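You operate a simulated robot arm through the tools that you are given. There is no shell and no other tool. Be economical: measure what you need, move in short steps, check, and stop when the job is done.

You run a simulated two-armed robot. Do the job below in one go: nothing can be reset, and whatever is moved stays where it is left.

TASK
Take the lid off the can on the top of the packing bench and lay it down there.

It is judged by the outcome, as a careful person would: the job done as asked, and still so three seconds after it is handed in. It fails if anything else is knocked over, pushed out of place, dropped, spilled or broken. A push-on lid holds only when it is set on centred and level and pressed home; a screw cap is set on level and turned clockwise until tight.

THE ROBOT
Two 7-joint arms with three-finger grippers on one trunk, on a base that drives. Base frame: it is fixed to the floor where the robot stands at the start and does not move with it; the origin is under the middle of the robot, x ahead of it, y to its left, z up; the surface under the hand at the start is at about z = 0.86. Units: m, degrees, N and s.
The left shoulder is at the start at [0.03, 0.154, 1.037], the right one opposite. With the tool pointing down near the work surface each hand reaches from about 0.16 to 0.62 m from the robot's upright axis, wherever it stands, measured 20 degrees to its own side. Payload 2.69 kg a hand.
The TCP of each hand is the grasp point between the finger pads, 0.029 m short of the fingertips. In the tool frame z runs along the fingers and y along their closing line. Largest opening 0.12 m; the body of the gripper starts 0.078 m behind the TCP.
Orientation is told as [roll, pitch, yaw] about the base's x, y, z axes, in that order, counted from this pose: with the fingers straight down and closing along the base's y, the tool's x points along the base's -x, its y along +y and its z along -z.

THE INTERFACE
- The arms move only by the tool drive_tool. It takes "left_moves", "right_moves" or both (then of equal length, played together; a hand with none holds still); each is a list of rows, each a list of 3 entries, a list of its own where there are three numbers: the shift along the tool's x, y, z in units of 300 mm (1.0 is 300 mm), then the turn, a rotation vector about the tool's x, y, z in units of 180 degrees (1.0 is 180 degrees), then the gripper command, from -1 (shut) to 1 (fully open), values between in proportion. In form: [[[tx, ty, tz], [wx, wy, wz], hand], ...]. A call has 1 to 10 rows; each row is the pose to reach, as a shift and turn from the pose commanded when the call began, along the tool's axes at that moment. A call with a number of a shift or a turn outside -1 to 1 is refused whole. Rows are played at 5 a second. More than 0.05 m and 8.6 degrees between two rows, or a gripper value outside its range, and nothing of the call is played. Where a pose cannot be reached the arm comes as near as it can. A force on the tool above 40 N (or 10 N above the force at the start of the call, whichever is more), or a blocked arm, ends the call early, and 0.2 s more pass. The fingers move at their own pace and stop on an object; they squeeze with about 23 N. The grip force told is the motor's: it shows also when the fingers shut on nothing. Time passes only in rows, and 0.2 s behind the last, so rows that repeat a pose let the fingers close. The reply holds the time, the measured pose of the TCP, the force on the tool along the base axes, the opening and the grip force, in the units named above and with some noise, with the torque about the TCP (base axes, N m) and any sound that the robot's microphone picked up, and new pictures: "pictures" is both (left out), scene, wrist or none (wrist: the cameras of the hands that moved).
- Cameras (640 x 400 px; columns grow to the right, rows downward): "scene" is now at [0.1326, 0.0025, 1.2229]; the picture's right is [-0.10, -0.99, 0.00], its down [-0.22, 0.02, -0.97] and it looks along [0.97, -0.10, -0.22] (base axes); focal length 214 px, centre (320, 200). "left" rides on the left gripper at [0.063, 0, -0.104] in its tool frame; the picture's right is [0.00, 1.00, 0.00], its down [-0.83, 0.00, -0.56] and it looks along [-0.56, 0.00, 0.83] (tool axes); focal length 275 px, centre (320, 200). "right" rides on the right gripper at [0.063, 0, -0.104] in its tool frame; the picture's right is [0.00, 1.00, 0.00], its down [-0.83, 0.00, -0.56] and it looks along [-0.56, 0.00, 0.83] (tool axes); focal length 275 px, centre (320, 200).
- slide_trunk(by): slides the trunk up (or, below 0, down) by that many m; the arms and the scene camera ride with it, the base frame stays. It gives what a move gives, with no picture.
- drive_base(legs): drives the robot by 1 to 6 legs, each [ahead, left, turn to the left] in m, m and degrees, along the robot's own axes; the way and the turn of a leg run together, so that a leg with both is an arc; at most 1.5 m and 180 degrees a leg. The arms and the cameras ride along, it lands a little off, and it stops where it bumps. It gives what a move gives, and a new picture of the scene camera.
- turn_head(pan, tilt): turns the head with the scene camera to pan (to the left, within 80 degrees either way) and tilt (down, from -29 to 69), counted from straight ahead of the robot. It gives what a move gives, and a new picture of the scene camera.
- point_at(camera, pixels): for up to 12 pixels [column, row] of the newest picture of that camera ("zoom" is the newest enlarged one), the place [x, y, z] in the base frame of the surface seen there, good to about 0.003 m, but the place of the scene camera against the robot may be out by one fixed shift of up to 0.018 m in any direction. The clock stands still meanwhile.
- inspect(camera, box): a new picture of the part [left, top, right, bottom] of that camera's present view, enlarged. The clock stands still meanwhile.
- finish_job(): hands the job in; it is judged then, once.

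Keep the steps short. Do not move on a guess: measure, check each grasp and each placing, and mend mistakes. In all there are 80 turns and 260 pictures (those below and enlarged ones count). Leave the grippers open and the arms clear of the work at the hand-in unless told otherwise, and finish with a single line.

The tools are called after "Request:" as a command line: name --argument value ..., lists and objects as JSON in quotes. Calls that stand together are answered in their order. drive_tool: Moves the arms, as the interface text tells. Its arguments: {"type":"object","properties":{"left_moves":{"type":"array","items":{"type":"array"}},"right_moves":{"type":"array","items":{"type":"array"}},"pictures":{"type":"string","enum":["both","scene","wrist","none"]}},"required":[]} The other tools are called the same way: slide_trunk (by) slides the trunk up or down; drive_base (legs) drives the base; turn_head (pan, tilt) turns the head that bears the scene camera; point_at (camera, pixels) gives the place of the surface under pixels of a picture; inspect (camera, box) takes an enlarged picture of a part of a camera's view; finish_job () hands the job in.

At the start:

```text
clock: 0.0
left_tcp_pos: [0.3155, 0.1364, 1.1251]
left_orientation: [0.0, 0.0, 0.1]
left_ft_force: [0.6, -0.6, 0.4]
left_moment: [-0.01, 0.01, 0.02]
left_gripper_width: 0.1199
left_grasp_force: 0.0
right_tcp_pos: [0.3135, -0.1404, 1.1875]
right_orientation: [0.0, -0.1, 0.1]
right_ft_force: [0.5, -0.2, -0.5]
right_moment: [-0.01, 0.02, 0.0]
right_gripper_width: 0.1202
right_grasp_force: 0.1
trunk travel left (down, up): [-0.401, 0.037]
robot x, y, heading: [0.0046, 0.0012, 0.1]
head pan, tilt: [-5.9, 12.9]
```

scene: 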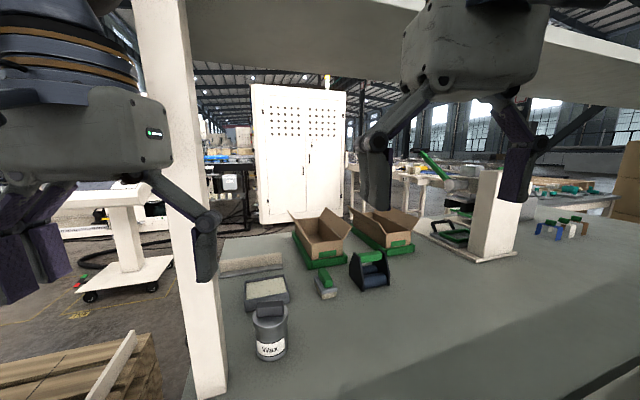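
right: 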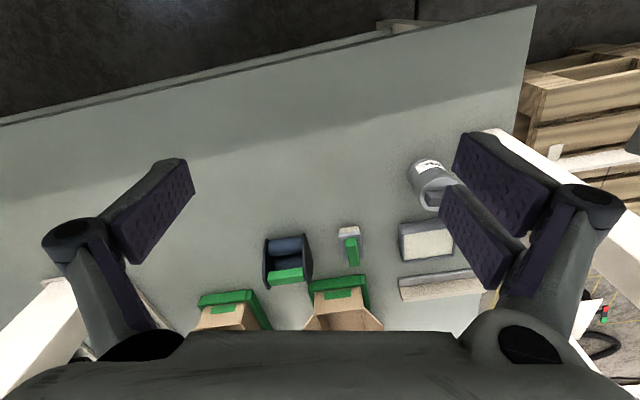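
left: 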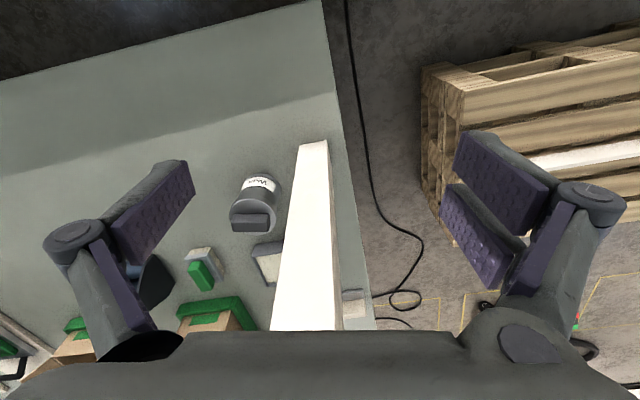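

The can labelled "Wax" stands at about (270,330) in the scene. I'll enlarge it and measure.

Request:
inspect --camera "scene" --box '[220, 270, 320, 370]'

Request:
inspect --camera "left" --box '[200, 150, 320, 250]'

Request:
point_at --camera "scene" --pixels '[[270, 310], [270, 323], [258, 323], [284, 323], [270, 352], [275, 370], [205, 330], [222, 390], [265, 290], [328, 290]]'

Request:
point_at --camera "left" --pixels '[[250, 216], [236, 216], [268, 216], [250, 225], [250, 205], [237, 210], [273, 210], [310, 150], [200, 280]]'

```text
4.00 times, centred on (270, 320) of scene
```

zoom: 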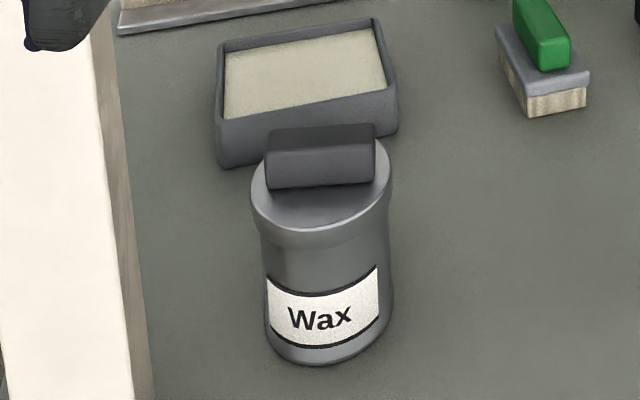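

```text
4.00 times, centred on (260, 200) of left
```

zoom: 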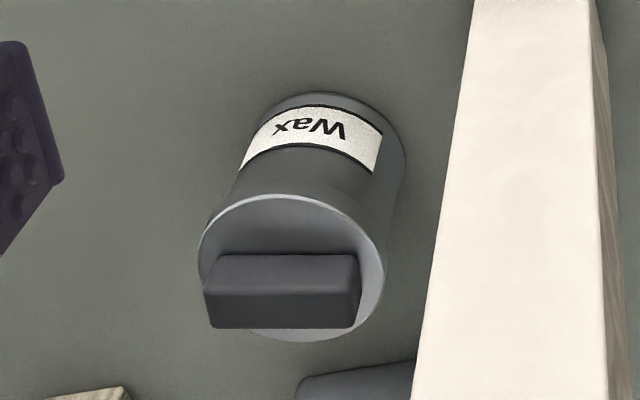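

```text
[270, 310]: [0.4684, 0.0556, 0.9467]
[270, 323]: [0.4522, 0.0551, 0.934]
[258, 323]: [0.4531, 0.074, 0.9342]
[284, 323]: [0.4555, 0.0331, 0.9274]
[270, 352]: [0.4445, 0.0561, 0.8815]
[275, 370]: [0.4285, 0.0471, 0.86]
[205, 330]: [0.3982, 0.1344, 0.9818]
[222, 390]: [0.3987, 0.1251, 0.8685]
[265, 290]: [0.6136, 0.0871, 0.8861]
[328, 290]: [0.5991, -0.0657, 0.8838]
```

```text
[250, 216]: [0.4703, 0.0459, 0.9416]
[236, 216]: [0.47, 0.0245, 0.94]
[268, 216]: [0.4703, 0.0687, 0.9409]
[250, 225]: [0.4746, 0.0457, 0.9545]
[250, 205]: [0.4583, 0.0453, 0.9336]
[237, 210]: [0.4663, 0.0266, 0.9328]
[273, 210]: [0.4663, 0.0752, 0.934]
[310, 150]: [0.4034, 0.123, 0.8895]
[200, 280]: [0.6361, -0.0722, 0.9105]
```

The lid has a bar handle, long along y, with its top at about z=0.955. Next I'll measure the handle outline, the post and the shelf overhead.

Request:
point_at --camera "zoom" --pixels '[[210, 292], [352, 292], [210, 322], [350, 322], [280, 322], [280, 295], [280, 215], [205, 250], [380, 260], [290, 338], [440, 300], [560, 20]]'

Request:
point_at --camera "scene" --pixels '[[170, 100], [192, 60], [215, 300], [560, 60], [620, 60], [300, 15], [360, 60], [580, 40], [218, 340], [300, 55], [250, 20], [350, 30]]'

```text
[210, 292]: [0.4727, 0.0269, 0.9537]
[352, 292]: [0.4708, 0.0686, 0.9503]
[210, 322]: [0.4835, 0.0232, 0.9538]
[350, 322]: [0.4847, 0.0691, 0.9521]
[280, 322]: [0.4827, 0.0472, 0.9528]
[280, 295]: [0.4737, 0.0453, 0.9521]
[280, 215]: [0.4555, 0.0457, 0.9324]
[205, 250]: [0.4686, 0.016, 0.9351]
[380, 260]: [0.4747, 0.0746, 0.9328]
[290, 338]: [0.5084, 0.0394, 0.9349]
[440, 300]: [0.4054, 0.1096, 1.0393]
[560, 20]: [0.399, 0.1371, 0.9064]
```

```text
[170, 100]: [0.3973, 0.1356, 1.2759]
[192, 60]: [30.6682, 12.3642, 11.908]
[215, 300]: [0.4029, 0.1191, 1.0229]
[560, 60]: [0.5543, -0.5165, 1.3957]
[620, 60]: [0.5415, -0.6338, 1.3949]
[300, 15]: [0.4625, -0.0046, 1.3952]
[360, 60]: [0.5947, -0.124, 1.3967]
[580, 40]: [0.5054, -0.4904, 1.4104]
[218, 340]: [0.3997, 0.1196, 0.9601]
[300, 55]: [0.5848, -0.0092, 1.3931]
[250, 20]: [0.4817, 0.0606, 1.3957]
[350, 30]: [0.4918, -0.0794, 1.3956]
```

The handle spans x 0.471–0.487 and y 0.0225–0.0695, with its top at z≈0.953. The lid top is at 0.933. The post stands close on the left (y≥0.115), so I'll use the right arm with the fingers closing along x. First I move the left hand aside and turn the right hand.

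Request:
drive_tool --left_moves '[[[0, 0.1, 0], [0, 0, 0], 1], [[0, 0.2, 0], [0, 0, 0], 1], [[0, 0.3, 0], [0, 0, 0], 1], [[0, 0.3, 0], [0, 0, 0], 1], [[0, 0.3, 0], [0, 0, 0], 1], [[0, 0.3, 0], [0, 0, 0], 1], [[0, 0.3, 0], [0, 0, 0], 1], [[0, 0.3, 0], [0, 0, 0], 1], [[0, 0.3, 0], [0, 0, 0], 1], [[0, 0.3, 0], [0, 0, 0], 1]]' --right_moves '[[[0, 0, 0], [0, 0, -0.045], 1], [[-0.03, 0, 0], [0, 0, -0.09], 1], [[-0.06, 0, 0], [0, 0, -0.135], 1], [[-0.1, 0, 0], [0, 0, -0.18], 1], [[-0.13, 0, 0], [0, 0, -0.225], 1], [[-0.16, 0, 0], [0, 0, -0.27], 1], [[-0.2, 0, 0], [0, 0, -0.315], 1], [[-0.23, 0, 0], [0, 0, -0.36], 1], [[-0.26, 0, 0], [0, 0, -0.405], 1], [[-0.3, 0, 0], [0, 0, -0.45], 0.2]]' --pictures "both"

```text
clock: 2.2
left_tcp_pos: [0.314, 0.2266, 1.1271]
left_orientation: [-0.1, -0.2, 0.2]
left_ft_force: [1.4, 0.6, 0.4]
left_moment: [-0.01, 0.0, 0.02]
left_gripper_width: 0.12
left_grasp_force: 0.0
right_tcp_pos: [0.4019, -0.1395, 1.1858]
right_orientation: [0.0, 0.1, 81.1]
right_ft_force: [-0.3, -0.3, -0.5]
right_moment: [-0.02, -0.02, 0.01]
right_gripper_width: 0.072
right_grasp_force: 0.0
trunk travel left (down, up): [-0.401, 0.037]
robot x, y, heading: [-0.0009, 0.0012, -0.3]
head pan, tilt: [-5.9, 12.9]
```

scene: 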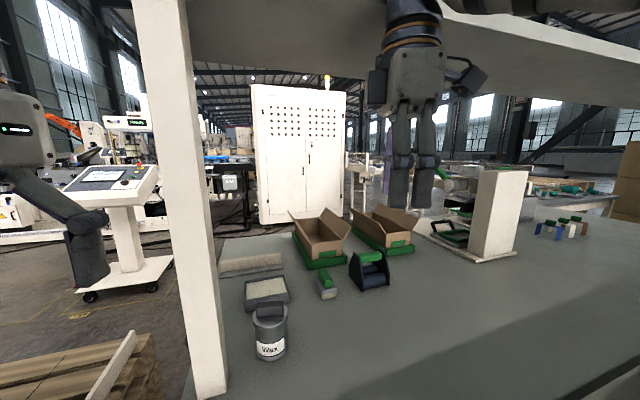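
right: 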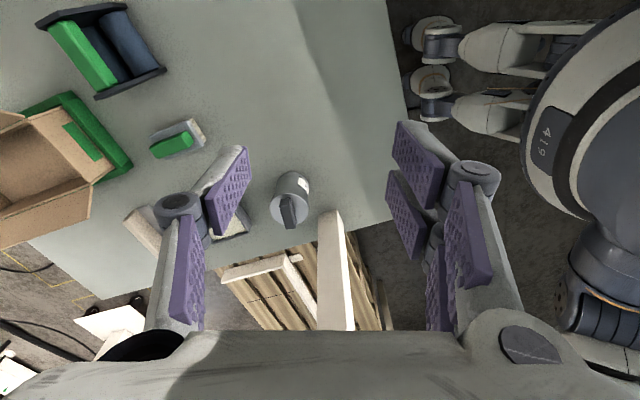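
left: 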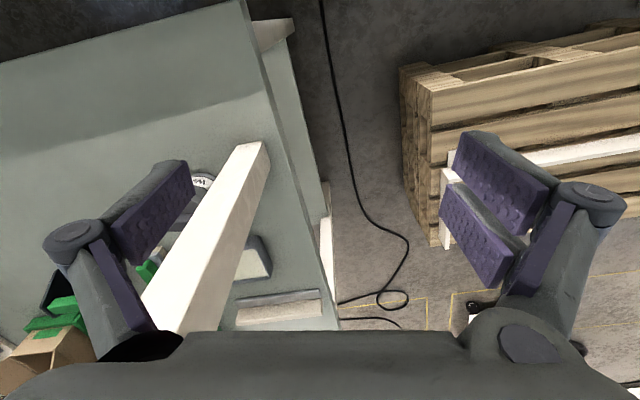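

The right hand is at yaw 81 and everything is clear. I'll re-measure the handle from the right wrist camera, at about (288,210).

Request:
inspect --camera "right" --box '[250, 160, 346, 240]'

```text
5.00 times, centred on (298, 200) of right
```

zoom: 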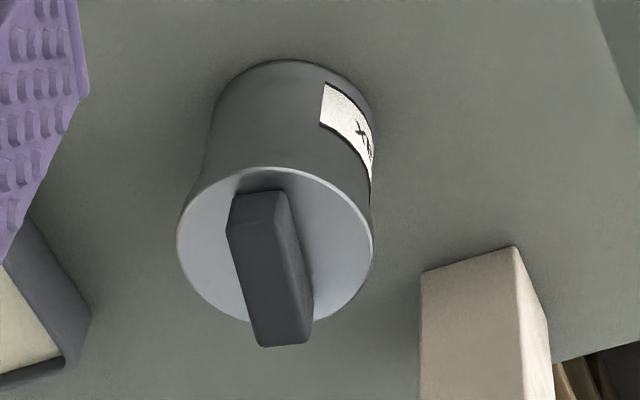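

Request:
point_at --camera "zoom" --pixels '[[232, 228], [274, 222], [258, 340], [300, 335], [265, 280], [245, 280], [286, 280], [185, 240], [366, 240], [330, 250], [210, 250], [425, 275]]'

```text
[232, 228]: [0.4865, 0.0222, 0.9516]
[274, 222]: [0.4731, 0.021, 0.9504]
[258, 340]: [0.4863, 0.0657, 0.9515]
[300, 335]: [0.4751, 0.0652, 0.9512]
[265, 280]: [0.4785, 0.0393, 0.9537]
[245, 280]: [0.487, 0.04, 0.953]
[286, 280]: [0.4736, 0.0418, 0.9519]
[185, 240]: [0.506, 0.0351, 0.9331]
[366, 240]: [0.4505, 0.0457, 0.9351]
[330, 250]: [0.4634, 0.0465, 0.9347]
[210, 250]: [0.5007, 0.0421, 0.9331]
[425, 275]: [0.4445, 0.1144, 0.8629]
```

The handle centre is about (0.480, 0.0445) and its axis lies along y. I'll move above it at z≈1.10 and finish the turn to yaw 90.

Request:
drive_tool --right_moves '[[[-0.108, -0.027, 0.047], [0, 0, -0.01], 0.2], [[-0.215, -0.054, 0.093], [0, 0, -0.02], 0.2], [[-0.323, -0.08, 0.14], [0, 0, -0.03], 0.2], [[-0.43, -0.107, 0.187], [0, 0, -0.04], 0.2], [[-0.538, -0.134, 0.233], [0, 0, -0.049], 0.2], [[-0.646, -0.161, 0.28], [0, 0, -0.049], 0.2], [[-0.646, -0.161, 0.28], [0, 0, -0.049], 0.2]]'

```text
clock: 4.0
left_tcp_pos: [0.2772, 0.1978, 1.1342]
left_orientation: [1.0, -1.3, -1.2]
left_ft_force: [0.1, 0.8, -0.3]
left_moment: [-0.06, -0.03, -0.06]
left_gripper_width: 0.1198
left_grasp_force: 0.1
right_tcp_pos: [0.4264, -0.0576, 1.171]
right_orientation: [-8.0, -9.6, 83.2]
right_ft_force: [0.1, 1.6, 0.4]
right_moment: [-0.01, -0.02, 0.0]
right_gripper_width: 0.072
right_grasp_force: 0.0
right hand out of reach, approached as far as the arm can: row 5, 6, 7
trunk travel left (down, up): [-0.401, 0.037]
robot x, y, heading: [-0.0117, -0.0029, -1.4]
head pan, tilt: [-5.9, 12.9]
stopped in row 7 (right hand): the arm was blocked; the commanded pose is now the measured one
```

scene: 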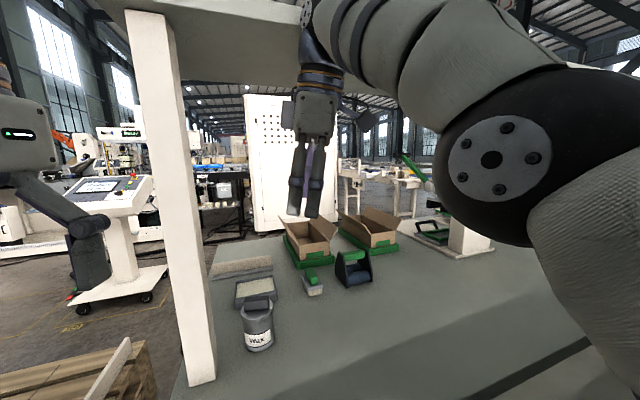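
right: 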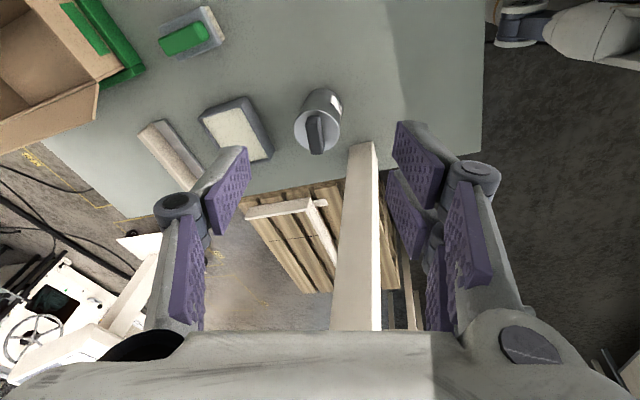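

The right arm was blocked, probably by its forearm or wrist touching the shelf edge, because the hand is still high. I'll back the hand off and then look for free floor to the left, so that I can stand with the can in front of the right arm.

Request:
drive_tool --right_moves '[[[0.1, 0.02, 0], [0, 0, 0], 0.2], [[0.2, 0.04, 0], [0, 0, 0], 0.2], [[0.31, 0.06, 0], [0, 0, 0], 0.2]]'

Request:
turn_head --pan 40 --tilt 40

```text
clock: 4.8
left_tcp_pos: [0.318, 0.222, 1.1246]
left_orientation: [0.0, 0.1, -0.4]
left_ft_force: [-1.1, -0.4, 0.7]
left_moment: [0.01, -0.12, 0.04]
left_gripper_width: 0.12
left_grasp_force: 0.0
right_tcp_pos: [0.4447, -0.1107, 1.133]
right_orientation: [-5.1, -7.6, 84.1]
right_ft_force: [-0.8, 0.0, 1.9]
right_moment: [-0.04, -0.15, -0.01]
right_gripper_width: 0.0721
right_grasp_force: 0.1
trunk travel left (down, up): [-0.401, 0.037]
robot x, y, heading: [0.002, -0.0006, -0.7]
head pan, tilt: [-5.9, 12.9]
```

scene: 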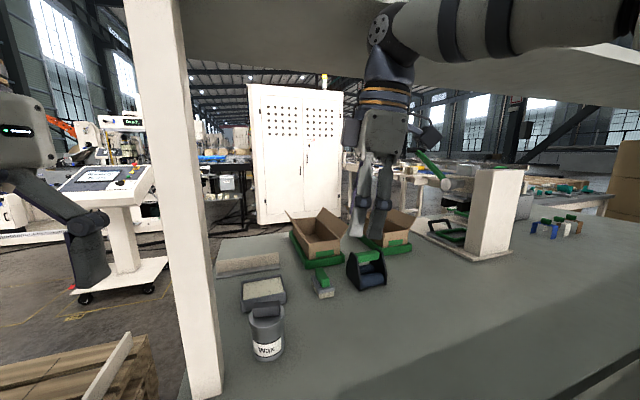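
right: 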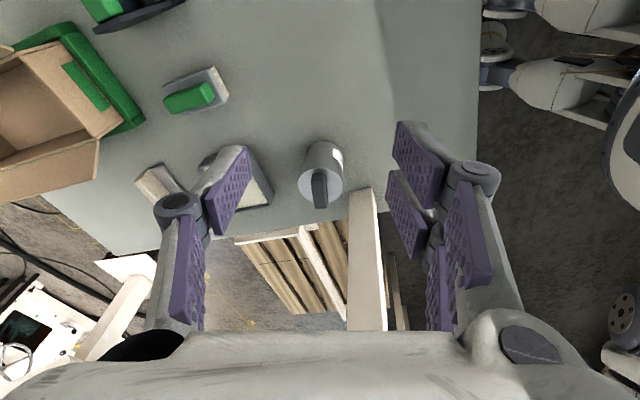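

```text
clock: 5.9
left_tcp_pos: [0.3156, 0.2225, 1.127]
left_orientation: [-0.1, 0.0, -0.6]
left_ft_force: [0.3, 0.4, 0.3]
left_moment: [-0.01, -0.01, 0.02]
left_gripper_width: 0.1202
left_grasp_force: 0.0
right_tcp_pos: [0.4419, -0.1116, 1.1387]
right_orientation: [-5.5, -7.5, 84.0]
right_ft_force: [0.0, -0.7, 0.6]
right_moment: [-0.03, 0.04, -0.03]
right_gripper_width: 0.0721
right_grasp_force: 0.1
trunk travel left (down, up): [-0.401, 0.037]
robot x, y, heading: [0.0001, -0.0009, -0.5]
head pan, tilt: [40.0, 40.0]
```

scene: 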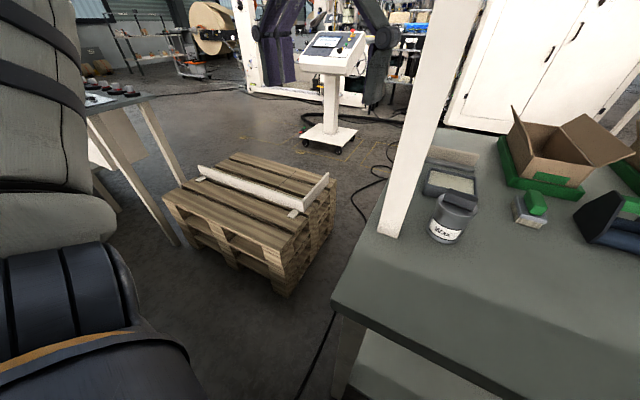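

Request:
point_at --camera "scene" --pixels '[[288, 292], [163, 195], [275, 245], [178, 245], [300, 360], [332, 300], [393, 225], [400, 232], [455, 200], [120, 105]]'

```text
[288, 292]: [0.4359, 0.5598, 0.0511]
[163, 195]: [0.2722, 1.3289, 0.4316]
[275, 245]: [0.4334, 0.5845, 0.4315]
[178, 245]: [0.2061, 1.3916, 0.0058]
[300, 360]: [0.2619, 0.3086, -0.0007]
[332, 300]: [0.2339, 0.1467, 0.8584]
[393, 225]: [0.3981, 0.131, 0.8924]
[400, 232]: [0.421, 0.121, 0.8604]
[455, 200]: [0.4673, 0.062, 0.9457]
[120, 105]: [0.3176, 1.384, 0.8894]
```

The floor to the left is free; the pallet starts at y≈0.56, x≈0.43. Before driving I'll draw the right hand back from the post line and level it.

Request:
drive_tool --right_moves '[[[0.07, 0.093, 0], [-0.006, 0.008, -0.007], 0.2], [[0.14, 0.186, 0], [-0.012, 0.017, -0.013], 0.2], [[0.21, 0.28, 0], [-0.018, 0.025, -0.02], 0.2], [[0.28, 0.373, 0], [-0.024, 0.033, -0.027], 0.2], [[0.35, 0.466, 0], [-0.0306, 0.0417, -0.0333], 0.2]]' --pictures "none"

```text
clock: 7.1
left_tcp_pos: [0.3154, 0.2208, 1.1271]
left_orientation: [0.1, -0.1, -0.6]
left_ft_force: [-0.1, 0.0, -0.2]
left_moment: [0.0, 0.01, -0.03]
left_gripper_width: 0.12
left_grasp_force: 0.0
right_tcp_pos: [0.2894, -0.1998, 1.1118]
right_orientation: [-0.2, 0.3, 89.6]
right_ft_force: [0.1, 0.4, 0.2]
right_moment: [0.01, -0.05, -0.01]
right_gripper_width: 0.072
right_grasp_force: 0.1
trunk travel left (down, up): [-0.401, 0.037]
robot x, y, heading: [-0.0046, 0.0, -0.9]
head pan, tilt: [40.0, 40.0]
```

The hand is level and back. Now I drive left 0.2 m.

Request:
drive_base --legs '[[0, 0.2, 0.9]]'

Request:
turn_head --pan -15 --tilt 30

```text
clock: 9.3
left_tcp_pos: [0.3149, 0.4259, 1.1273]
left_orientation: [-0.1, -0.1, -0.1]
left_ft_force: [-0.3, -0.1, 0.1]
left_moment: [0.03, 0.01, 0.0]
left_gripper_width: 0.12
left_grasp_force: 0.1
right_tcp_pos: [0.2941, 0.0046, 1.112]
right_orientation: [-0.3, 0.2, 90.2]
right_ft_force: [-0.5, 0.4, 0.0]
right_moment: [-0.01, -0.02, -0.01]
right_gripper_width: 0.0721
right_grasp_force: 0.1
trunk travel left (down, up): [-0.401, 0.037]
robot x, y, heading: [0.0006, 0.2007, -0.1]
head pan, tilt: [40.0, 40.0]
```

scene: 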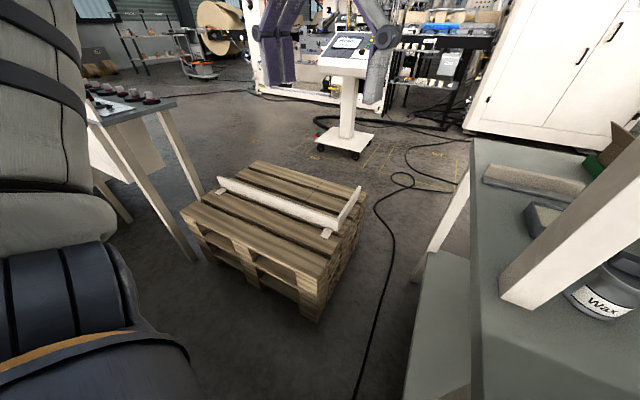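

```text
clock: 10.5
left_tcp_pos: [0.3161, 0.4264, 1.1261]
left_orientation: [0.0, -0.1, 0.0]
left_ft_force: [-0.5, -0.3, 0.0]
left_moment: [-0.02, 0.0, 0.01]
left_gripper_width: 0.1202
left_grasp_force: 0.0
right_tcp_pos: [0.2941, 0.004, 1.1115]
right_orientation: [-0.2, 0.3, 90.1]
right_ft_force: [-0.3, -0.5, 0.3]
right_moment: [0.0, 0.02, 0.01]
right_gripper_width: 0.0721
right_grasp_force: 0.2
trunk travel left (down, up): [-0.401, 0.037]
robot x, y, heading: [-0.0018, 0.1993, -0.3]
head pan, tilt: [-15.0, 30.0]
```

scene: 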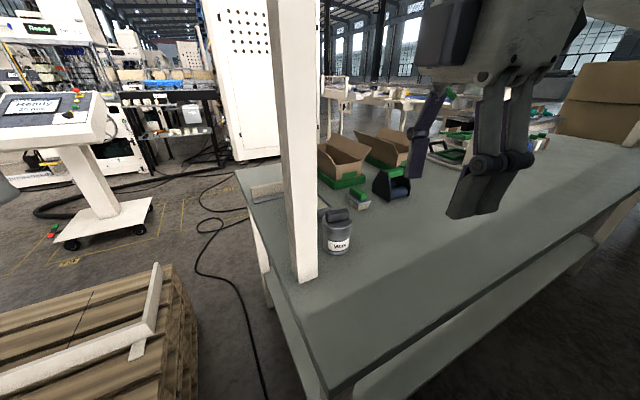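

The can is now ahead of the right shoulder. I'll advance at y≈0 while lowering to z≈1.04, staying clear of the post.

Request:
drive_tool --right_moves '[[[0.0, -0.11, 0.05], [0, 0, 0], 0.2], [[0.0, -0.22, 0.1], [0, 0, 0], 0.2], [[0.0, -0.33, 0.15], [0, 0, 0], 0.2], [[0.0, -0.44, 0.2], [0, 0, 0], 0.2], [[0.0, -0.553, 0.24], [0, 0, 0], 0.2], [[0.0, -0.553, 0.24], [0, 0, 0], 0.2]]'

```text
clock: 11.9
left_tcp_pos: [0.3139, 0.4256, 1.1273]
left_orientation: [-0.1, -0.2, -0.1]
left_ft_force: [-0.2, -0.4, -0.2]
left_moment: [0.0, -0.01, 0.0]
left_gripper_width: 0.1199
left_grasp_force: 0.1
right_tcp_pos: [0.4611, 0.0052, 1.0397]
right_orientation: [-0.4, 0.3, 90.1]
right_ft_force: [-0.2, -0.7, -0.3]
right_moment: [-0.01, 0.01, 0.0]
right_gripper_width: 0.0722
right_grasp_force: 0.1
trunk travel left (down, up): [-0.401, 0.037]
robot x, y, heading: [-0.0018, 0.1961, -0.1]
head pan, tilt: [-15.0, 30.0]
```

scene: 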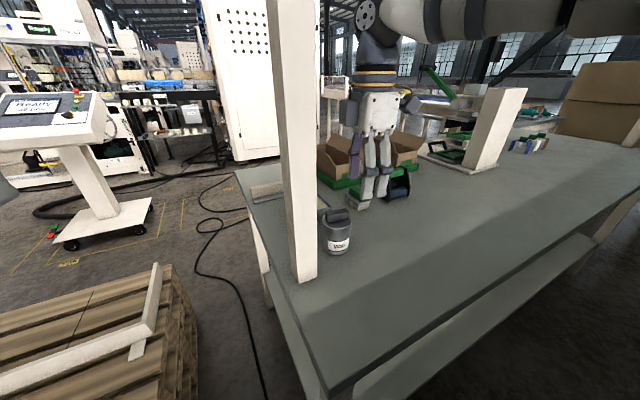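
right: 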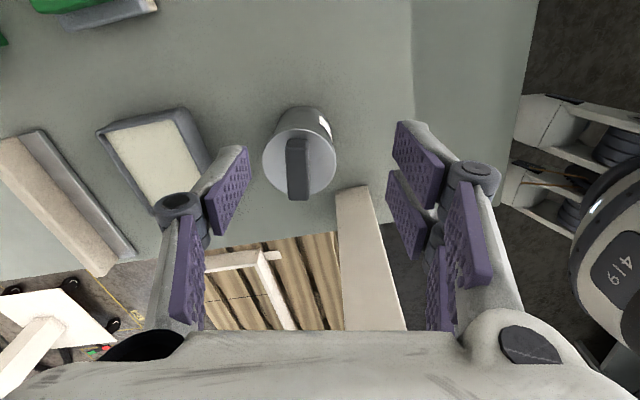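

The hand reached it cleanly. I'll re-measure the handle from the close wrist view, at about (297,168).

Request:
point_at --camera "right" --pixels '[[290, 155], [302, 155], [291, 190], [305, 190], [297, 170], [270, 165], [328, 165], [286, 175], [310, 175], [345, 192]]'

```text
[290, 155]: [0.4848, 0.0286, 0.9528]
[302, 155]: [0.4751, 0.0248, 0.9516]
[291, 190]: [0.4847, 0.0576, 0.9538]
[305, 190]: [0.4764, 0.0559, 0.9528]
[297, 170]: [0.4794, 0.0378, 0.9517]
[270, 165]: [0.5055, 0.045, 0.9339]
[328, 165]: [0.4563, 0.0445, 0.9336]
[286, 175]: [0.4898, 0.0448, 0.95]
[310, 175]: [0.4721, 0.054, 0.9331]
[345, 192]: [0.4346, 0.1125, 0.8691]
```

The handle centre is (0.480, 0.045). I'll move over it and down to TCP z≈0.995, which puts the fingertips at 0.966, above the handle.

Request:
drive_tool --right_moves '[[[-0.07, -0.063, 0.0], [0, 0, 0], 0.0], [[-0.133, -0.063, 0.0], [0, 0, 0], 0.0], [[-0.133, -0.063, 0.08], [0, 0, 0], 0.0], [[-0.133, -0.063, 0.149], [0, 0, 0], 0.0], [[-0.133, -0.063, 0.149], [0, 0, 0], 0.0]]'

```text
clock: 13.1
left_tcp_pos: [0.3149, 0.4258, 1.1273]
left_orientation: [-0.1, -0.1, -0.1]
left_ft_force: [-0.5, 0.1, -0.5]
left_moment: [-0.06, 0.01, -0.01]
left_gripper_width: 0.1202
left_grasp_force: 0.0
right_tcp_pos: [0.4789, 0.0451, 0.995]
right_orientation: [-0.1, 0.3, 90.2]
right_ft_force: [-0.1, 0.4, -0.8]
right_moment: [-0.01, -0.01, 0.03]
right_gripper_width: 0.0601
right_grasp_force: 0.1
trunk travel left (down, up): [-0.401, 0.037]
robot x, y, heading: [-0.0019, 0.2002, -0.2]
head pan, tilt: [-15.0, 30.0]
```

scene: 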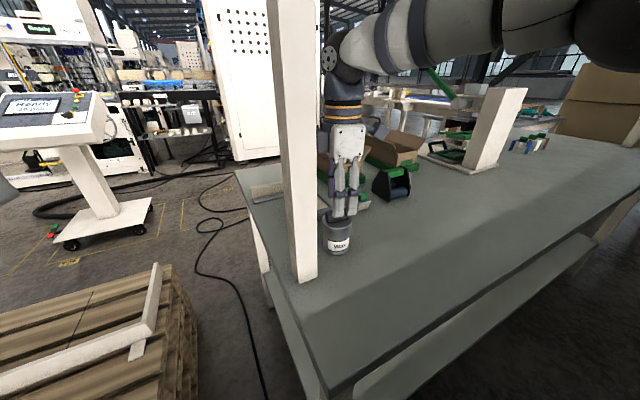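
right: 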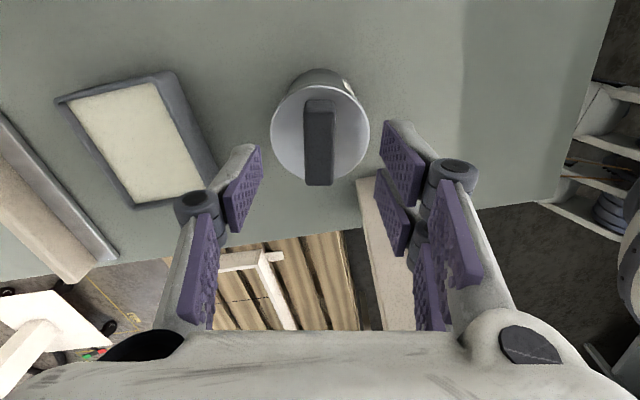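

The handle is centred between the fingers at column 320. I'll descend 28 mm and then close.

Request:
drive_tool --right_moves '[[[0, 0, 0.05], [0, 0, 0], 0.0], [[0, 0, 0.093], [0, 0, 0], 0.0], [[0, 0, 0.093], [0, 0, 0], -0.5], [[0, 0, 0.093], [0, 0, 0], -1], [[0, 0, 0.093], [0, 0, 0], -1], [[0, 0, 0.093], [0, 0, 0], -1]]'

```text
clock: 14.5
left_tcp_pos: [0.315, 0.4268, 1.1267]
left_orientation: [-0.1, -0.1, -0.1]
left_ft_force: [-0.4, -0.2, 0.4]
left_moment: [0.03, -0.01, -0.01]
left_gripper_width: 0.1201
left_grasp_force: 0.2
right_tcp_pos: [0.4793, 0.0451, 0.9683]
right_orientation: [-0.3, 0.2, 90.2]
right_ft_force: [-0.8, 0.1, -0.8]
right_moment: [-0.03, 0.01, 0.0]
right_gripper_width: 0.0175
right_grasp_force: 22.8
trunk travel left (down, up): [-0.401, 0.037]
robot x, y, heading: [0.0002, 0.2013, -0.3]
head pan, tilt: [-15.0, 30.0]
```

scene: 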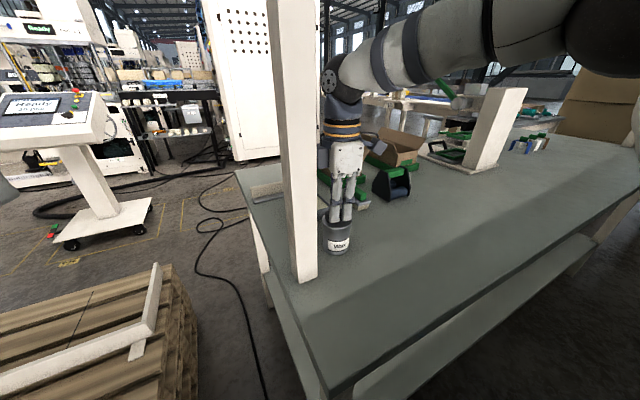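
right: 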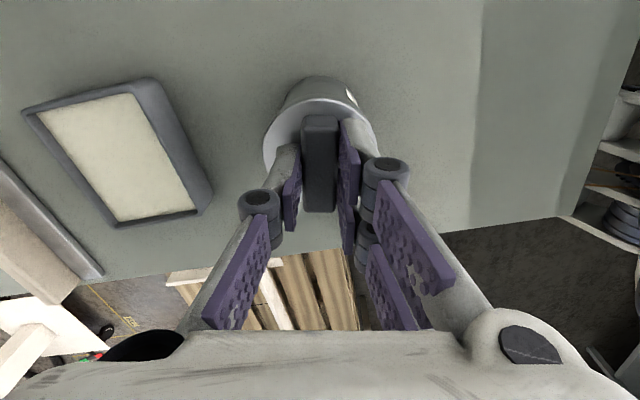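

The grip is firm at 17.5 mm and 23 N. I'll lift gently, a few mm, and watch the force.

Request:
drive_tool --right_moves '[[[0, 0, -0.007], [0, 0, 0], -1], [[0, 0, -0.014], [0, 0, 0], -1], [[0, 0, -0.02], [0, 0, 0], -1], [[0, 0, -0.02], [0, 0, 0], -1]]'

Request:
inspect --camera "scene" --box '[300, 190, 380, 270]'

```text
clock: 15.5
left_tcp_pos: [0.3149, 0.4257, 1.126]
left_orientation: [-0.1, -0.1, -0.1]
left_ft_force: [0.4, 0.8, 0.7]
left_moment: [-0.01, 0.0, 0.01]
left_gripper_width: 0.1202
left_grasp_force: 0.1
right_tcp_pos: [0.4775, 0.0437, 0.9745]
right_orientation: [-0.2, 0.2, 90.3]
right_ft_force: [-0.1, -0.6, -1.9]
right_moment: [0.06, 0.0, 0.0]
right_gripper_width: 0.0171
right_grasp_force: 23.0
trunk travel left (down, up): [-0.401, 0.037]
robot x, y, heading: [-0.001, 0.2006, -0.2]
head pan, tilt: [-15.0, 30.0]
```

scene: 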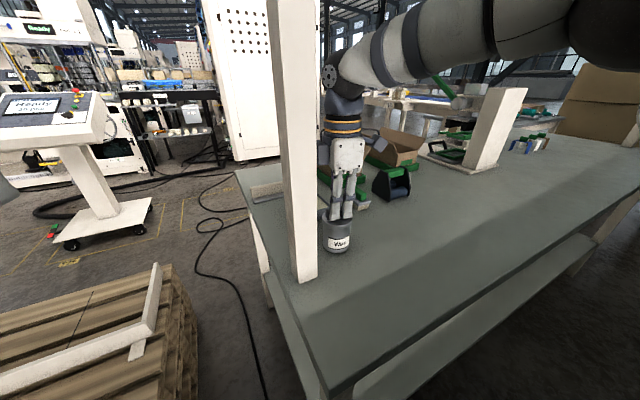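
right: 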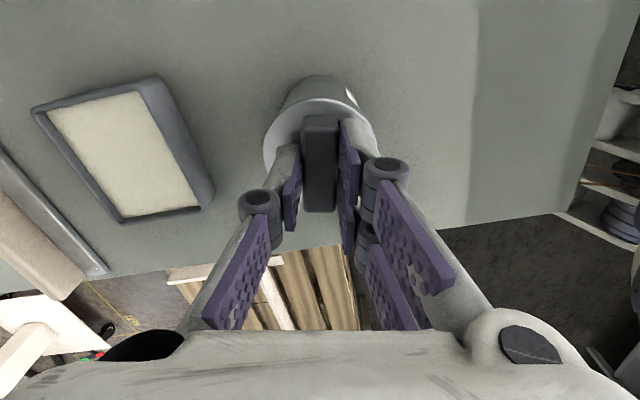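

```text
5.00 times, centred on (340, 230) of scene
```

zoom: 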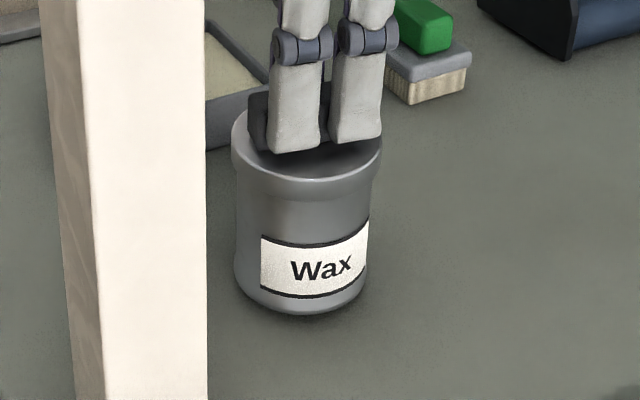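

In the wrist view, the can and lid look unchanged relative to the hand, so the whole can may be off the bench. I'll measure.

Request:
point_at --camera "zoom" --pixels '[[300, 305], [300, 295], [300, 312], [300, 320], [300, 335], [300, 240], [300, 195], [300, 165], [265, 270], [345, 255]]'

```text
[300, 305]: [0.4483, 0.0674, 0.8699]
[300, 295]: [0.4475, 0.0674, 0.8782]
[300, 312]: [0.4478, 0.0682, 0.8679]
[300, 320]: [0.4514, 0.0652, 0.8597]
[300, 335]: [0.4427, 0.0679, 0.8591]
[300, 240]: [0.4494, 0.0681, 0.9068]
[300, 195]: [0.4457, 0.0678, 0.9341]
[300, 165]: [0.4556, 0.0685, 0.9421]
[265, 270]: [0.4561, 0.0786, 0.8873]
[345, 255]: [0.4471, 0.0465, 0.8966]
```

The can's bottom is at about 0.867, so the lid holds tighter than the can's weight and the other hand must hold the can. There's no room for a second hand beside the post. I'll carry the can a short way to open bench at about (0.40, -0.08) and set it down there.

Request:
drive_tool --right_moves '[[[0, 0, -0.05], [0, 0, 0], -1], [[0, 0, -0.1], [0, 0, 0], -1], [[0.1, 0.06, -0.1], [0, 0, 0], -1], [[0.2, 0.13, -0.1], [0, 0, 0], -1], [[0.3, 0.2, -0.1], [0, 0, 0], -1], [[0.417, 0.267, -0.1], [0, 0, 0], -1], [[0.417, 0.267, -0.06], [0, 0, 0], -1], [[0.417, 0.267, -0.02], [0, 0, 0], -1], [[0.417, 0.267, 0.0], [0, 0, 0], -1], [[0.417, 0.267, 0.0], [0, 0, 0], -1]]'

```text
clock: 17.7
left_tcp_pos: [0.3147, 0.4265, 1.1271]
left_orientation: [-0.1, -0.1, -0.2]
left_ft_force: [0.1, 0.4, 0.2]
left_moment: [0.01, 0.02, -0.03]
left_gripper_width: 0.1201
left_grasp_force: 0.1
right_tcp_pos: [0.4008, -0.0806, 0.9759]
right_orientation: [-0.1, 0.3, 90.2]
right_ft_force: [-0.7, -0.8, -1.5]
right_moment: [0.02, 0.0, 0.02]
right_gripper_width: 0.017
right_grasp_force: 22.9
trunk travel left (down, up): [-0.401, 0.037]
robot x, y, heading: [-0.0001, 0.1995, -0.1]
head pan, tilt: [-15.0, 30.0]
```

scene: 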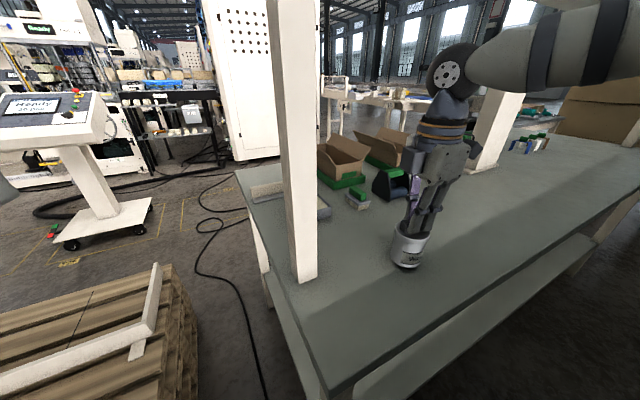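
right: 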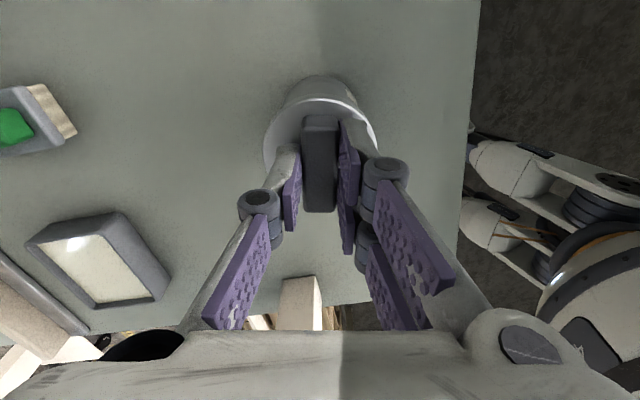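

The can hangs about 7 mm above the bench. I'll lower it gently until it touches.

Request:
drive_tool --right_moves '[[[0, 0, 0.008], [0, 0, 0], -1], [[0, 0, 0.016], [0, 0, 0], -1], [[0, 0, 0.023], [0, 0, 0], -1], [[0, 0, 0.023], [0, 0, 0], -1]]' --pictures "none"

Request:
inspect --camera "scene" --box '[370, 200, 450, 280]'

```text
clock: 18.7
left_tcp_pos: [0.3151, 0.4264, 1.1274]
left_orientation: [0.0, -0.1, -0.1]
left_ft_force: [-1.0, 0.1, -0.2]
left_moment: [0.04, 0.01, 0.0]
left_gripper_width: 0.1201
left_grasp_force: 0.0
right_tcp_pos: [0.4007, -0.081, 0.9685]
right_orientation: [-0.2, 0.4, 90.3]
right_ft_force: [-0.1, 0.4, -0.7]
right_moment: [-0.04, 0.03, -0.02]
right_gripper_width: 0.0169
right_grasp_force: 23.2
trunk travel left (down, up): [-0.401, 0.037]
robot x, y, heading: [0.0011, 0.2019, -0.2]
head pan, tilt: [-15.0, 30.0]
```

```text
5.00 times, centred on (410, 240) of scene
```

zoom: 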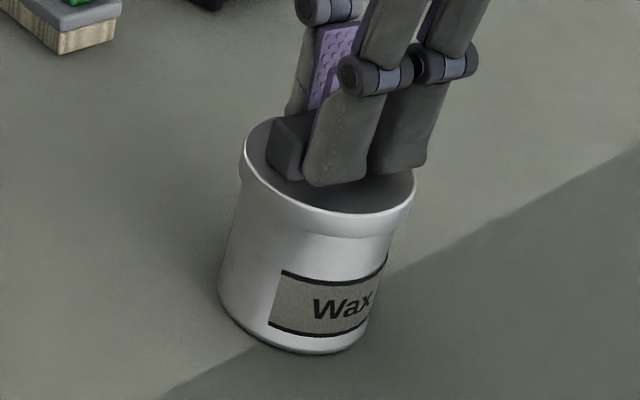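

It is seated: the force is back to its idle value and the TCP is at the original height. I'll release, rise straight up, then drive 0.27 m right so that the can stands between both arms.

Request:
drive_tool --right_moves '[[[0, 0, 0.002], [0, 0, 0], -0.8], [[0, 0, 0.002], [0, 0, 0], -0.3], [[0, 0, 0.002], [0, 0, 0], 0.0], [[0, 0, 0.002], [0, 0, 0], 0.0], [[0, 0, -0.1], [0, 0, 0], 0.0], [[0, 0, -0.2], [0, 0, 0], 0.0], [[0, 0, -0.3], [0, 0, 0], 0.0], [[0, 0, -0.3], [0, 0, 0], 0.0]]' --pictures "none"

Request:
drive_base --legs '[[0, -0.27, 0]]'

Request:
turn_head --pan 0 --tilt 45

```text
clock: 20.5
left_tcp_pos: [0.315, 0.4253, 1.127]
left_orientation: [-0.2, -0.1, -0.1]
left_ft_force: [0.7, 0.3, 0.1]
left_moment: [0.03, 0.04, 0.03]
left_gripper_width: 0.1203
left_grasp_force: 0.0
right_tcp_pos: [0.3985, -0.0796, 1.0578]
right_orientation: [-0.2, 0.3, 90.2]
right_ft_force: [-0.1, -0.7, 0.2]
right_moment: [0.01, -0.01, -0.01]
right_gripper_width: 0.0598
right_grasp_force: 0.0
trunk travel left (down, up): [-0.401, 0.037]
robot x, y, heading: [-0.0013, 0.2032, -0.2]
head pan, tilt: [-15.0, 30.0]
```

```text
clock: 23.2
left_tcp_pos: [0.3139, 0.1503, 1.1264]
left_orientation: [-0.1, 0.0, -0.4]
left_ft_force: [0.2, 0.3, -0.4]
left_moment: [0.03, 0.03, -0.02]
left_gripper_width: 0.1199
left_grasp_force: 0.1
right_tcp_pos: [0.3955, -0.3562, 1.0565]
right_orientation: [-0.2, 0.3, 90.0]
right_ft_force: [0.2, -0.6, -0.5]
right_moment: [0.01, -0.02, 0.0]
right_gripper_width: 0.06
right_grasp_force: 0.1
trunk travel left (down, up): [-0.401, 0.037]
robot x, y, heading: [-0.0043, -0.0717, -0.5]
head pan, tilt: [-15.0, 30.0]
```

scene: 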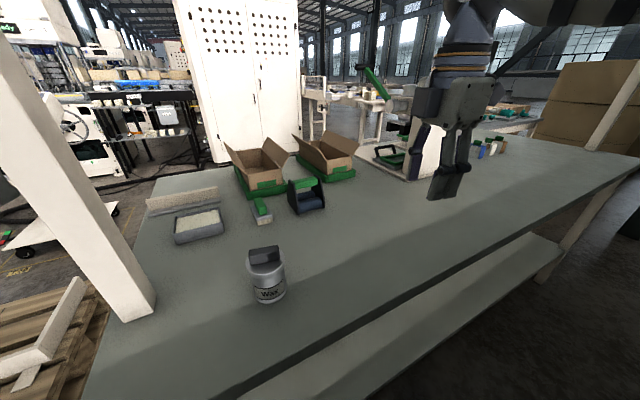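

```text
clock: 24.0
left_tcp_pos: [0.3158, 0.1501, 1.1263]
left_orientation: [-0.1, -0.1, -0.5]
left_ft_force: [-0.2, -0.1, -0.3]
left_moment: [-0.01, -0.01, -0.04]
left_gripper_width: 0.1201
left_grasp_force: 0.1
right_tcp_pos: [0.3958, -0.3556, 1.0576]
right_orientation: [-0.3, 0.3, 89.9]
right_ft_force: [-0.1, 0.9, 0.5]
right_moment: [0.02, 0.01, 0.03]
right_gripper_width: 0.06
right_grasp_force: 0.2
trunk travel left (down, up): [-0.401, 0.037]
robot x, y, heading: [-0.0048, -0.0718, -0.1]
head pan, tilt: [0.0, 45.0]
```

scene: 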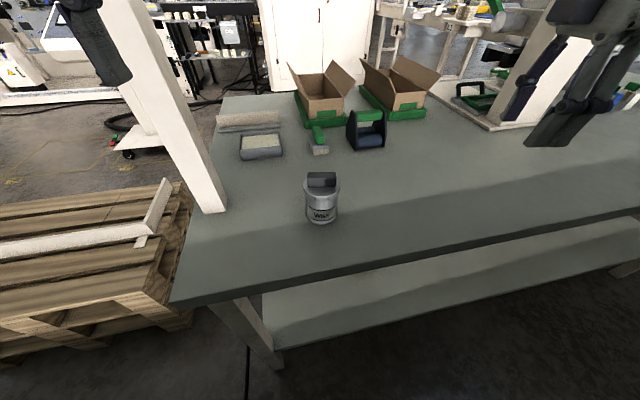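

The can stands at about (0.400, -0.081). I'll bring the left hand to a staging pose left and in front of it, tilted to point forward, right and down (pitch -50, yaw -40), with the fingers open.

Request:
drive_tool --left_moves '[[[-0.0034, -0.0696, 0.04], [0.0121, -0.0333, 0.026], 1], [[-0.0068, -0.139, 0.08], [0.0242, -0.0665, 0.0519], 1], [[-0.01, -0.209, 0.12], [0.0363, -0.0998, 0.0779], 1], [[-0.0135, -0.278, 0.16], [0.0484, -0.133, 0.1038], 1], [[-0.017, -0.348, 0.2], [0.0605, -0.1663, 0.1298], 1], [[-0.02, -0.418, 0.24], [0.0726, -0.1996, 0.1558], 1], [[-0.0235, -0.487, 0.28], [0.0847, -0.2328, 0.1817], 1], [[-0.027, -0.557, 0.32], [0.0968, -0.2661, 0.2077], 1], [[-0.027, -0.557, 0.32], [0.0968, -0.2661, 0.2077], 1]]'

```text
clock: 26.0
left_tcp_pos: [0.3279, -0.0211, 1.0373]
left_orientation: [-0.1, -50.1, -40.5]
left_ft_force: [0.1, 0.5, 0.1]
left_moment: [0.0, 0.03, -0.02]
left_gripper_width: 0.1201
left_grasp_force: 0.0
left hand out of reach, approached as far as the arm can: row 8, 9
right_tcp_pos: [0.3966, -0.3563, 1.0579]
right_orientation: [-0.3, 0.3, 90.0]
right_ft_force: [0.3, 0.4, -0.3]
right_moment: [0.05, 0.02, 0.02]
right_gripper_width: 0.0599
right_grasp_force: 0.1
trunk travel left (down, up): [-0.401, 0.037]
robot x, y, heading: [-0.0033, -0.0706, -0.4]
head pan, tilt: [0.0, 45.0]
```

scene: 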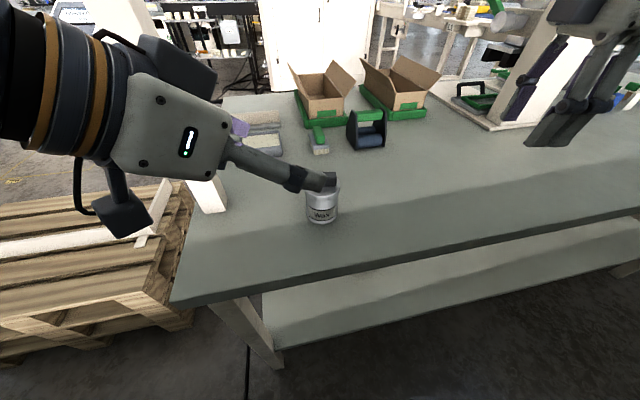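
left: 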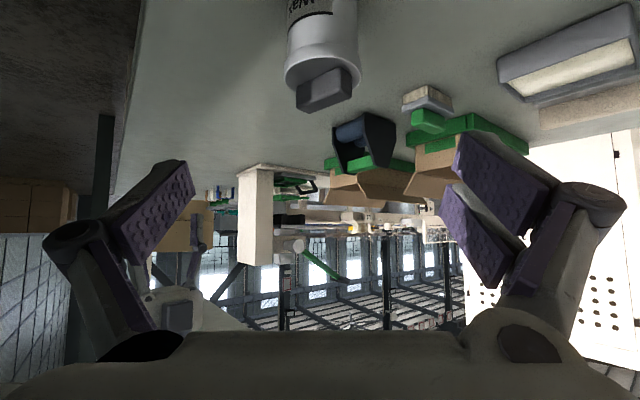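

The hand arrived, only just reported as at its reach limit. I'll measure the can from the left wrist camera, around (322,60).

Request:
point_at --camera "left" --pixels '[[320, 30], [292, 30], [353, 30], [318, 68], [325, 90], [305, 95], [345, 82], [288, 70], [355, 60], [300, 10], [345, 10]]'

```text
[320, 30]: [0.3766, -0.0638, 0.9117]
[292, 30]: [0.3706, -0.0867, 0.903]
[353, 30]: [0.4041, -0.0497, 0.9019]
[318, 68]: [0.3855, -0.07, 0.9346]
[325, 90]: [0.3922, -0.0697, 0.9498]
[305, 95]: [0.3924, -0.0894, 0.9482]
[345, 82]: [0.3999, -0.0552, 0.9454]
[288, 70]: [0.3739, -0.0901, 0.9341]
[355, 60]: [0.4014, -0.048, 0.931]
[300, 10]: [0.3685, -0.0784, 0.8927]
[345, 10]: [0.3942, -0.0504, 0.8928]
```

The can axis is about (0.399, -0.081). I'll lower the left hand to the start of the approach line first.

Request:
drive_tool --left_moves '[[[0.06, 0, 0.04], [0, 0, 0], 1], [[0.12, 0, 0.08], [0, 0, 0], 1], [[0.177, 0, 0.121], [0, 0, 0], 1], [[0.177, 0, 0.121], [0, 0, 0], 1]]'

```text
clock: 27.0
left_tcp_pos: [0.3578, -0.0258, 0.9883]
left_orientation: [-0.1, -50.1, -40.5]
left_ft_force: [0.6, -0.4, -0.6]
left_moment: [-0.01, -0.03, -0.04]
left_gripper_width: 0.1199
left_grasp_force: 0.0
left hand out of reach, approached as far as the arm can: row 1, 2, 3, 4
right_tcp_pos: [0.396, -0.3561, 1.0577]
right_orientation: [-0.4, 0.3, 89.9]
right_ft_force: [-0.4, -0.3, -0.1]
right_moment: [0.03, -0.02, 0.02]
right_gripper_width: 0.0602
right_grasp_force: 0.0
trunk travel left (down, up): [-0.401, 0.037]
robot x, y, heading: [-0.0007, -0.074, -0.3]
head pan, tilt: [0.0, 45.0]
```

scene: 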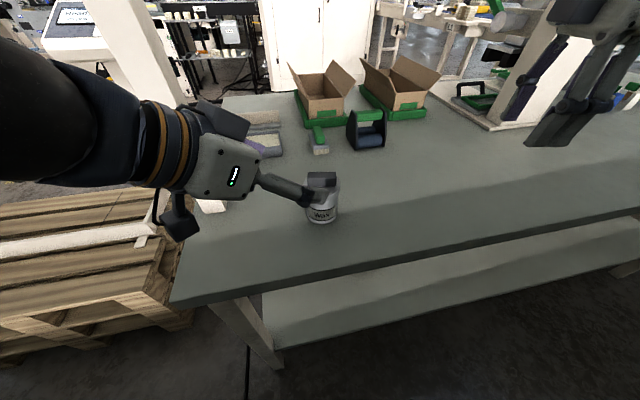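
left: 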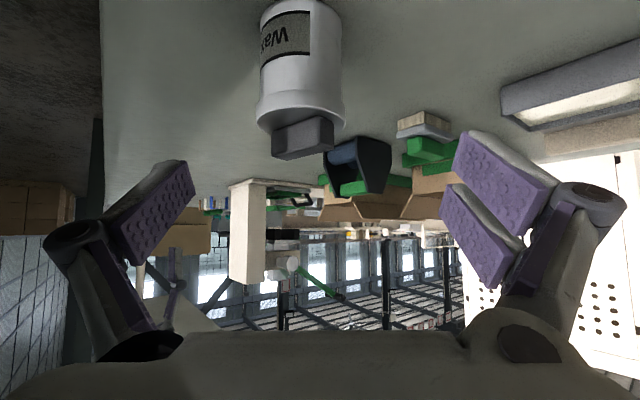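

The hand is too close to the robot for this pose, so the arm stopped further forward. I'll drive the base back 0.08 m for more room.

Request:
drive_base --legs '[[-0.08, 0, 0]]'

```text
clock: 28.1
left_tcp_pos: [0.2786, -0.0248, 0.9878]
left_orientation: [0.0, -50.1, -40.2]
left_ft_force: [0.9, 0.2, 0.8]
left_moment: [-0.06, -0.02, 0.02]
left_gripper_width: 0.1201
left_grasp_force: 0.1
right_tcp_pos: [0.3154, -0.3543, 1.0577]
right_orientation: [-0.3, 0.3, 90.2]
right_ft_force: [-0.5, -0.3, 0.2]
right_moment: [-0.02, -0.05, 0.01]
right_gripper_width: 0.0597
right_grasp_force: 0.1
trunk travel left (down, up): [-0.401, 0.037]
robot x, y, heading: [-0.0822, -0.0701, -0.1]
head pan, tilt: [0.0, 45.0]
```

scene: 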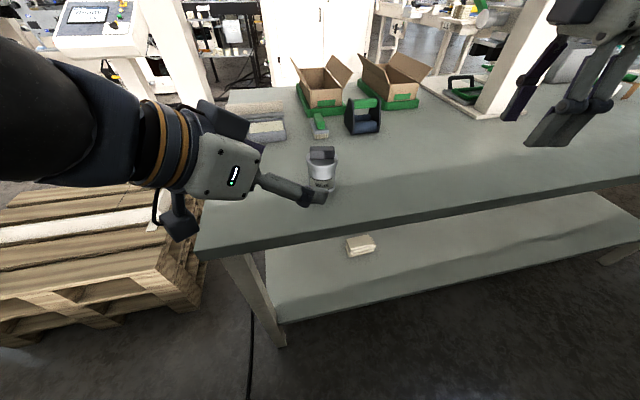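

First a zero move, to learn which pose the arm counts from now.

Request:
drive_tool --left_moves '[[[0, 0, 0], [0, 0, 0], 1], [[0, 0, 0], [0, 0, 0], 1]]' --pictures "none"

```text
clock: 28.7
left_tcp_pos: [0.2774, -0.0253, 0.9872]
left_orientation: [0.0, -50.2, -40.3]
left_ft_force: [-0.1, 0.6, -0.1]
left_moment: [0.04, 0.03, -0.02]
left_gripper_width: 0.12
left_grasp_force: 0.0
right_tcp_pos: [0.3171, -0.3538, 1.0579]
right_orientation: [-0.2, 0.3, 90.0]
right_ft_force: [-0.8, -0.1, 0.3]
right_moment: [-0.01, 0.0, 0.0]
right_gripper_width: 0.0602
right_grasp_force: 0.1
trunk travel left (down, up): [-0.401, 0.037]
robot x, y, heading: [-0.0799, -0.0705, -0.3]
head pan, tilt: [0.0, 45.0]
```

The commanded pose equals the measured one. Now I move to the start of the approach line, (0.323, -0.017, 0.974).

Request:
drive_tool --left_moves '[[[-0.014, 0.058, 0.052], [0, 0, 0], 1], [[-0.028, 0.117, 0.104], [0, 0, 0], 1], [[-0.028, 0.117, 0.104], [0, 0, 0], 1]]'

```text
clock: 29.5
left_tcp_pos: [0.3228, -0.0182, 0.9717]
left_orientation: [0.1, -50.1, -40.3]
left_ft_force: [0.3, -0.7, -0.5]
left_moment: [0.02, -0.02, -0.03]
left_gripper_width: 0.1199
left_grasp_force: 0.1
right_tcp_pos: [0.316, -0.355, 1.0573]
right_orientation: [-0.2, 0.3, 90.0]
right_ft_force: [0.9, 0.0, 0.6]
right_moment: [0.01, -0.01, 0.03]
right_gripper_width: 0.06
right_grasp_force: 0.0
trunk travel left (down, up): [-0.401, 0.037]
robot x, y, heading: [-0.0804, -0.0739, -0.4]
head pan, tilt: [0.0, 45.0]
```

scene: 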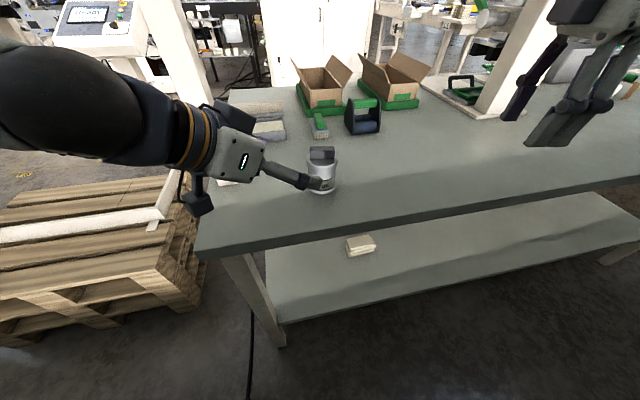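
left: 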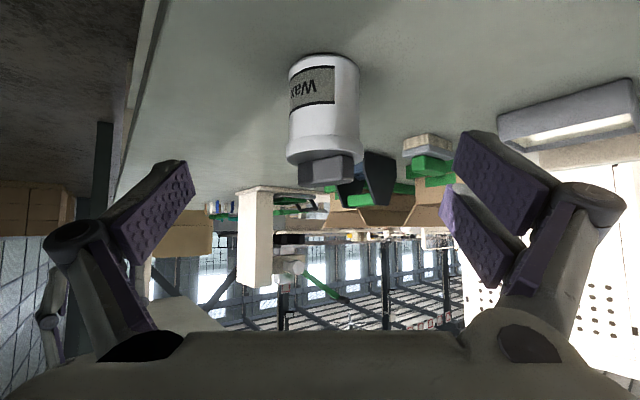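

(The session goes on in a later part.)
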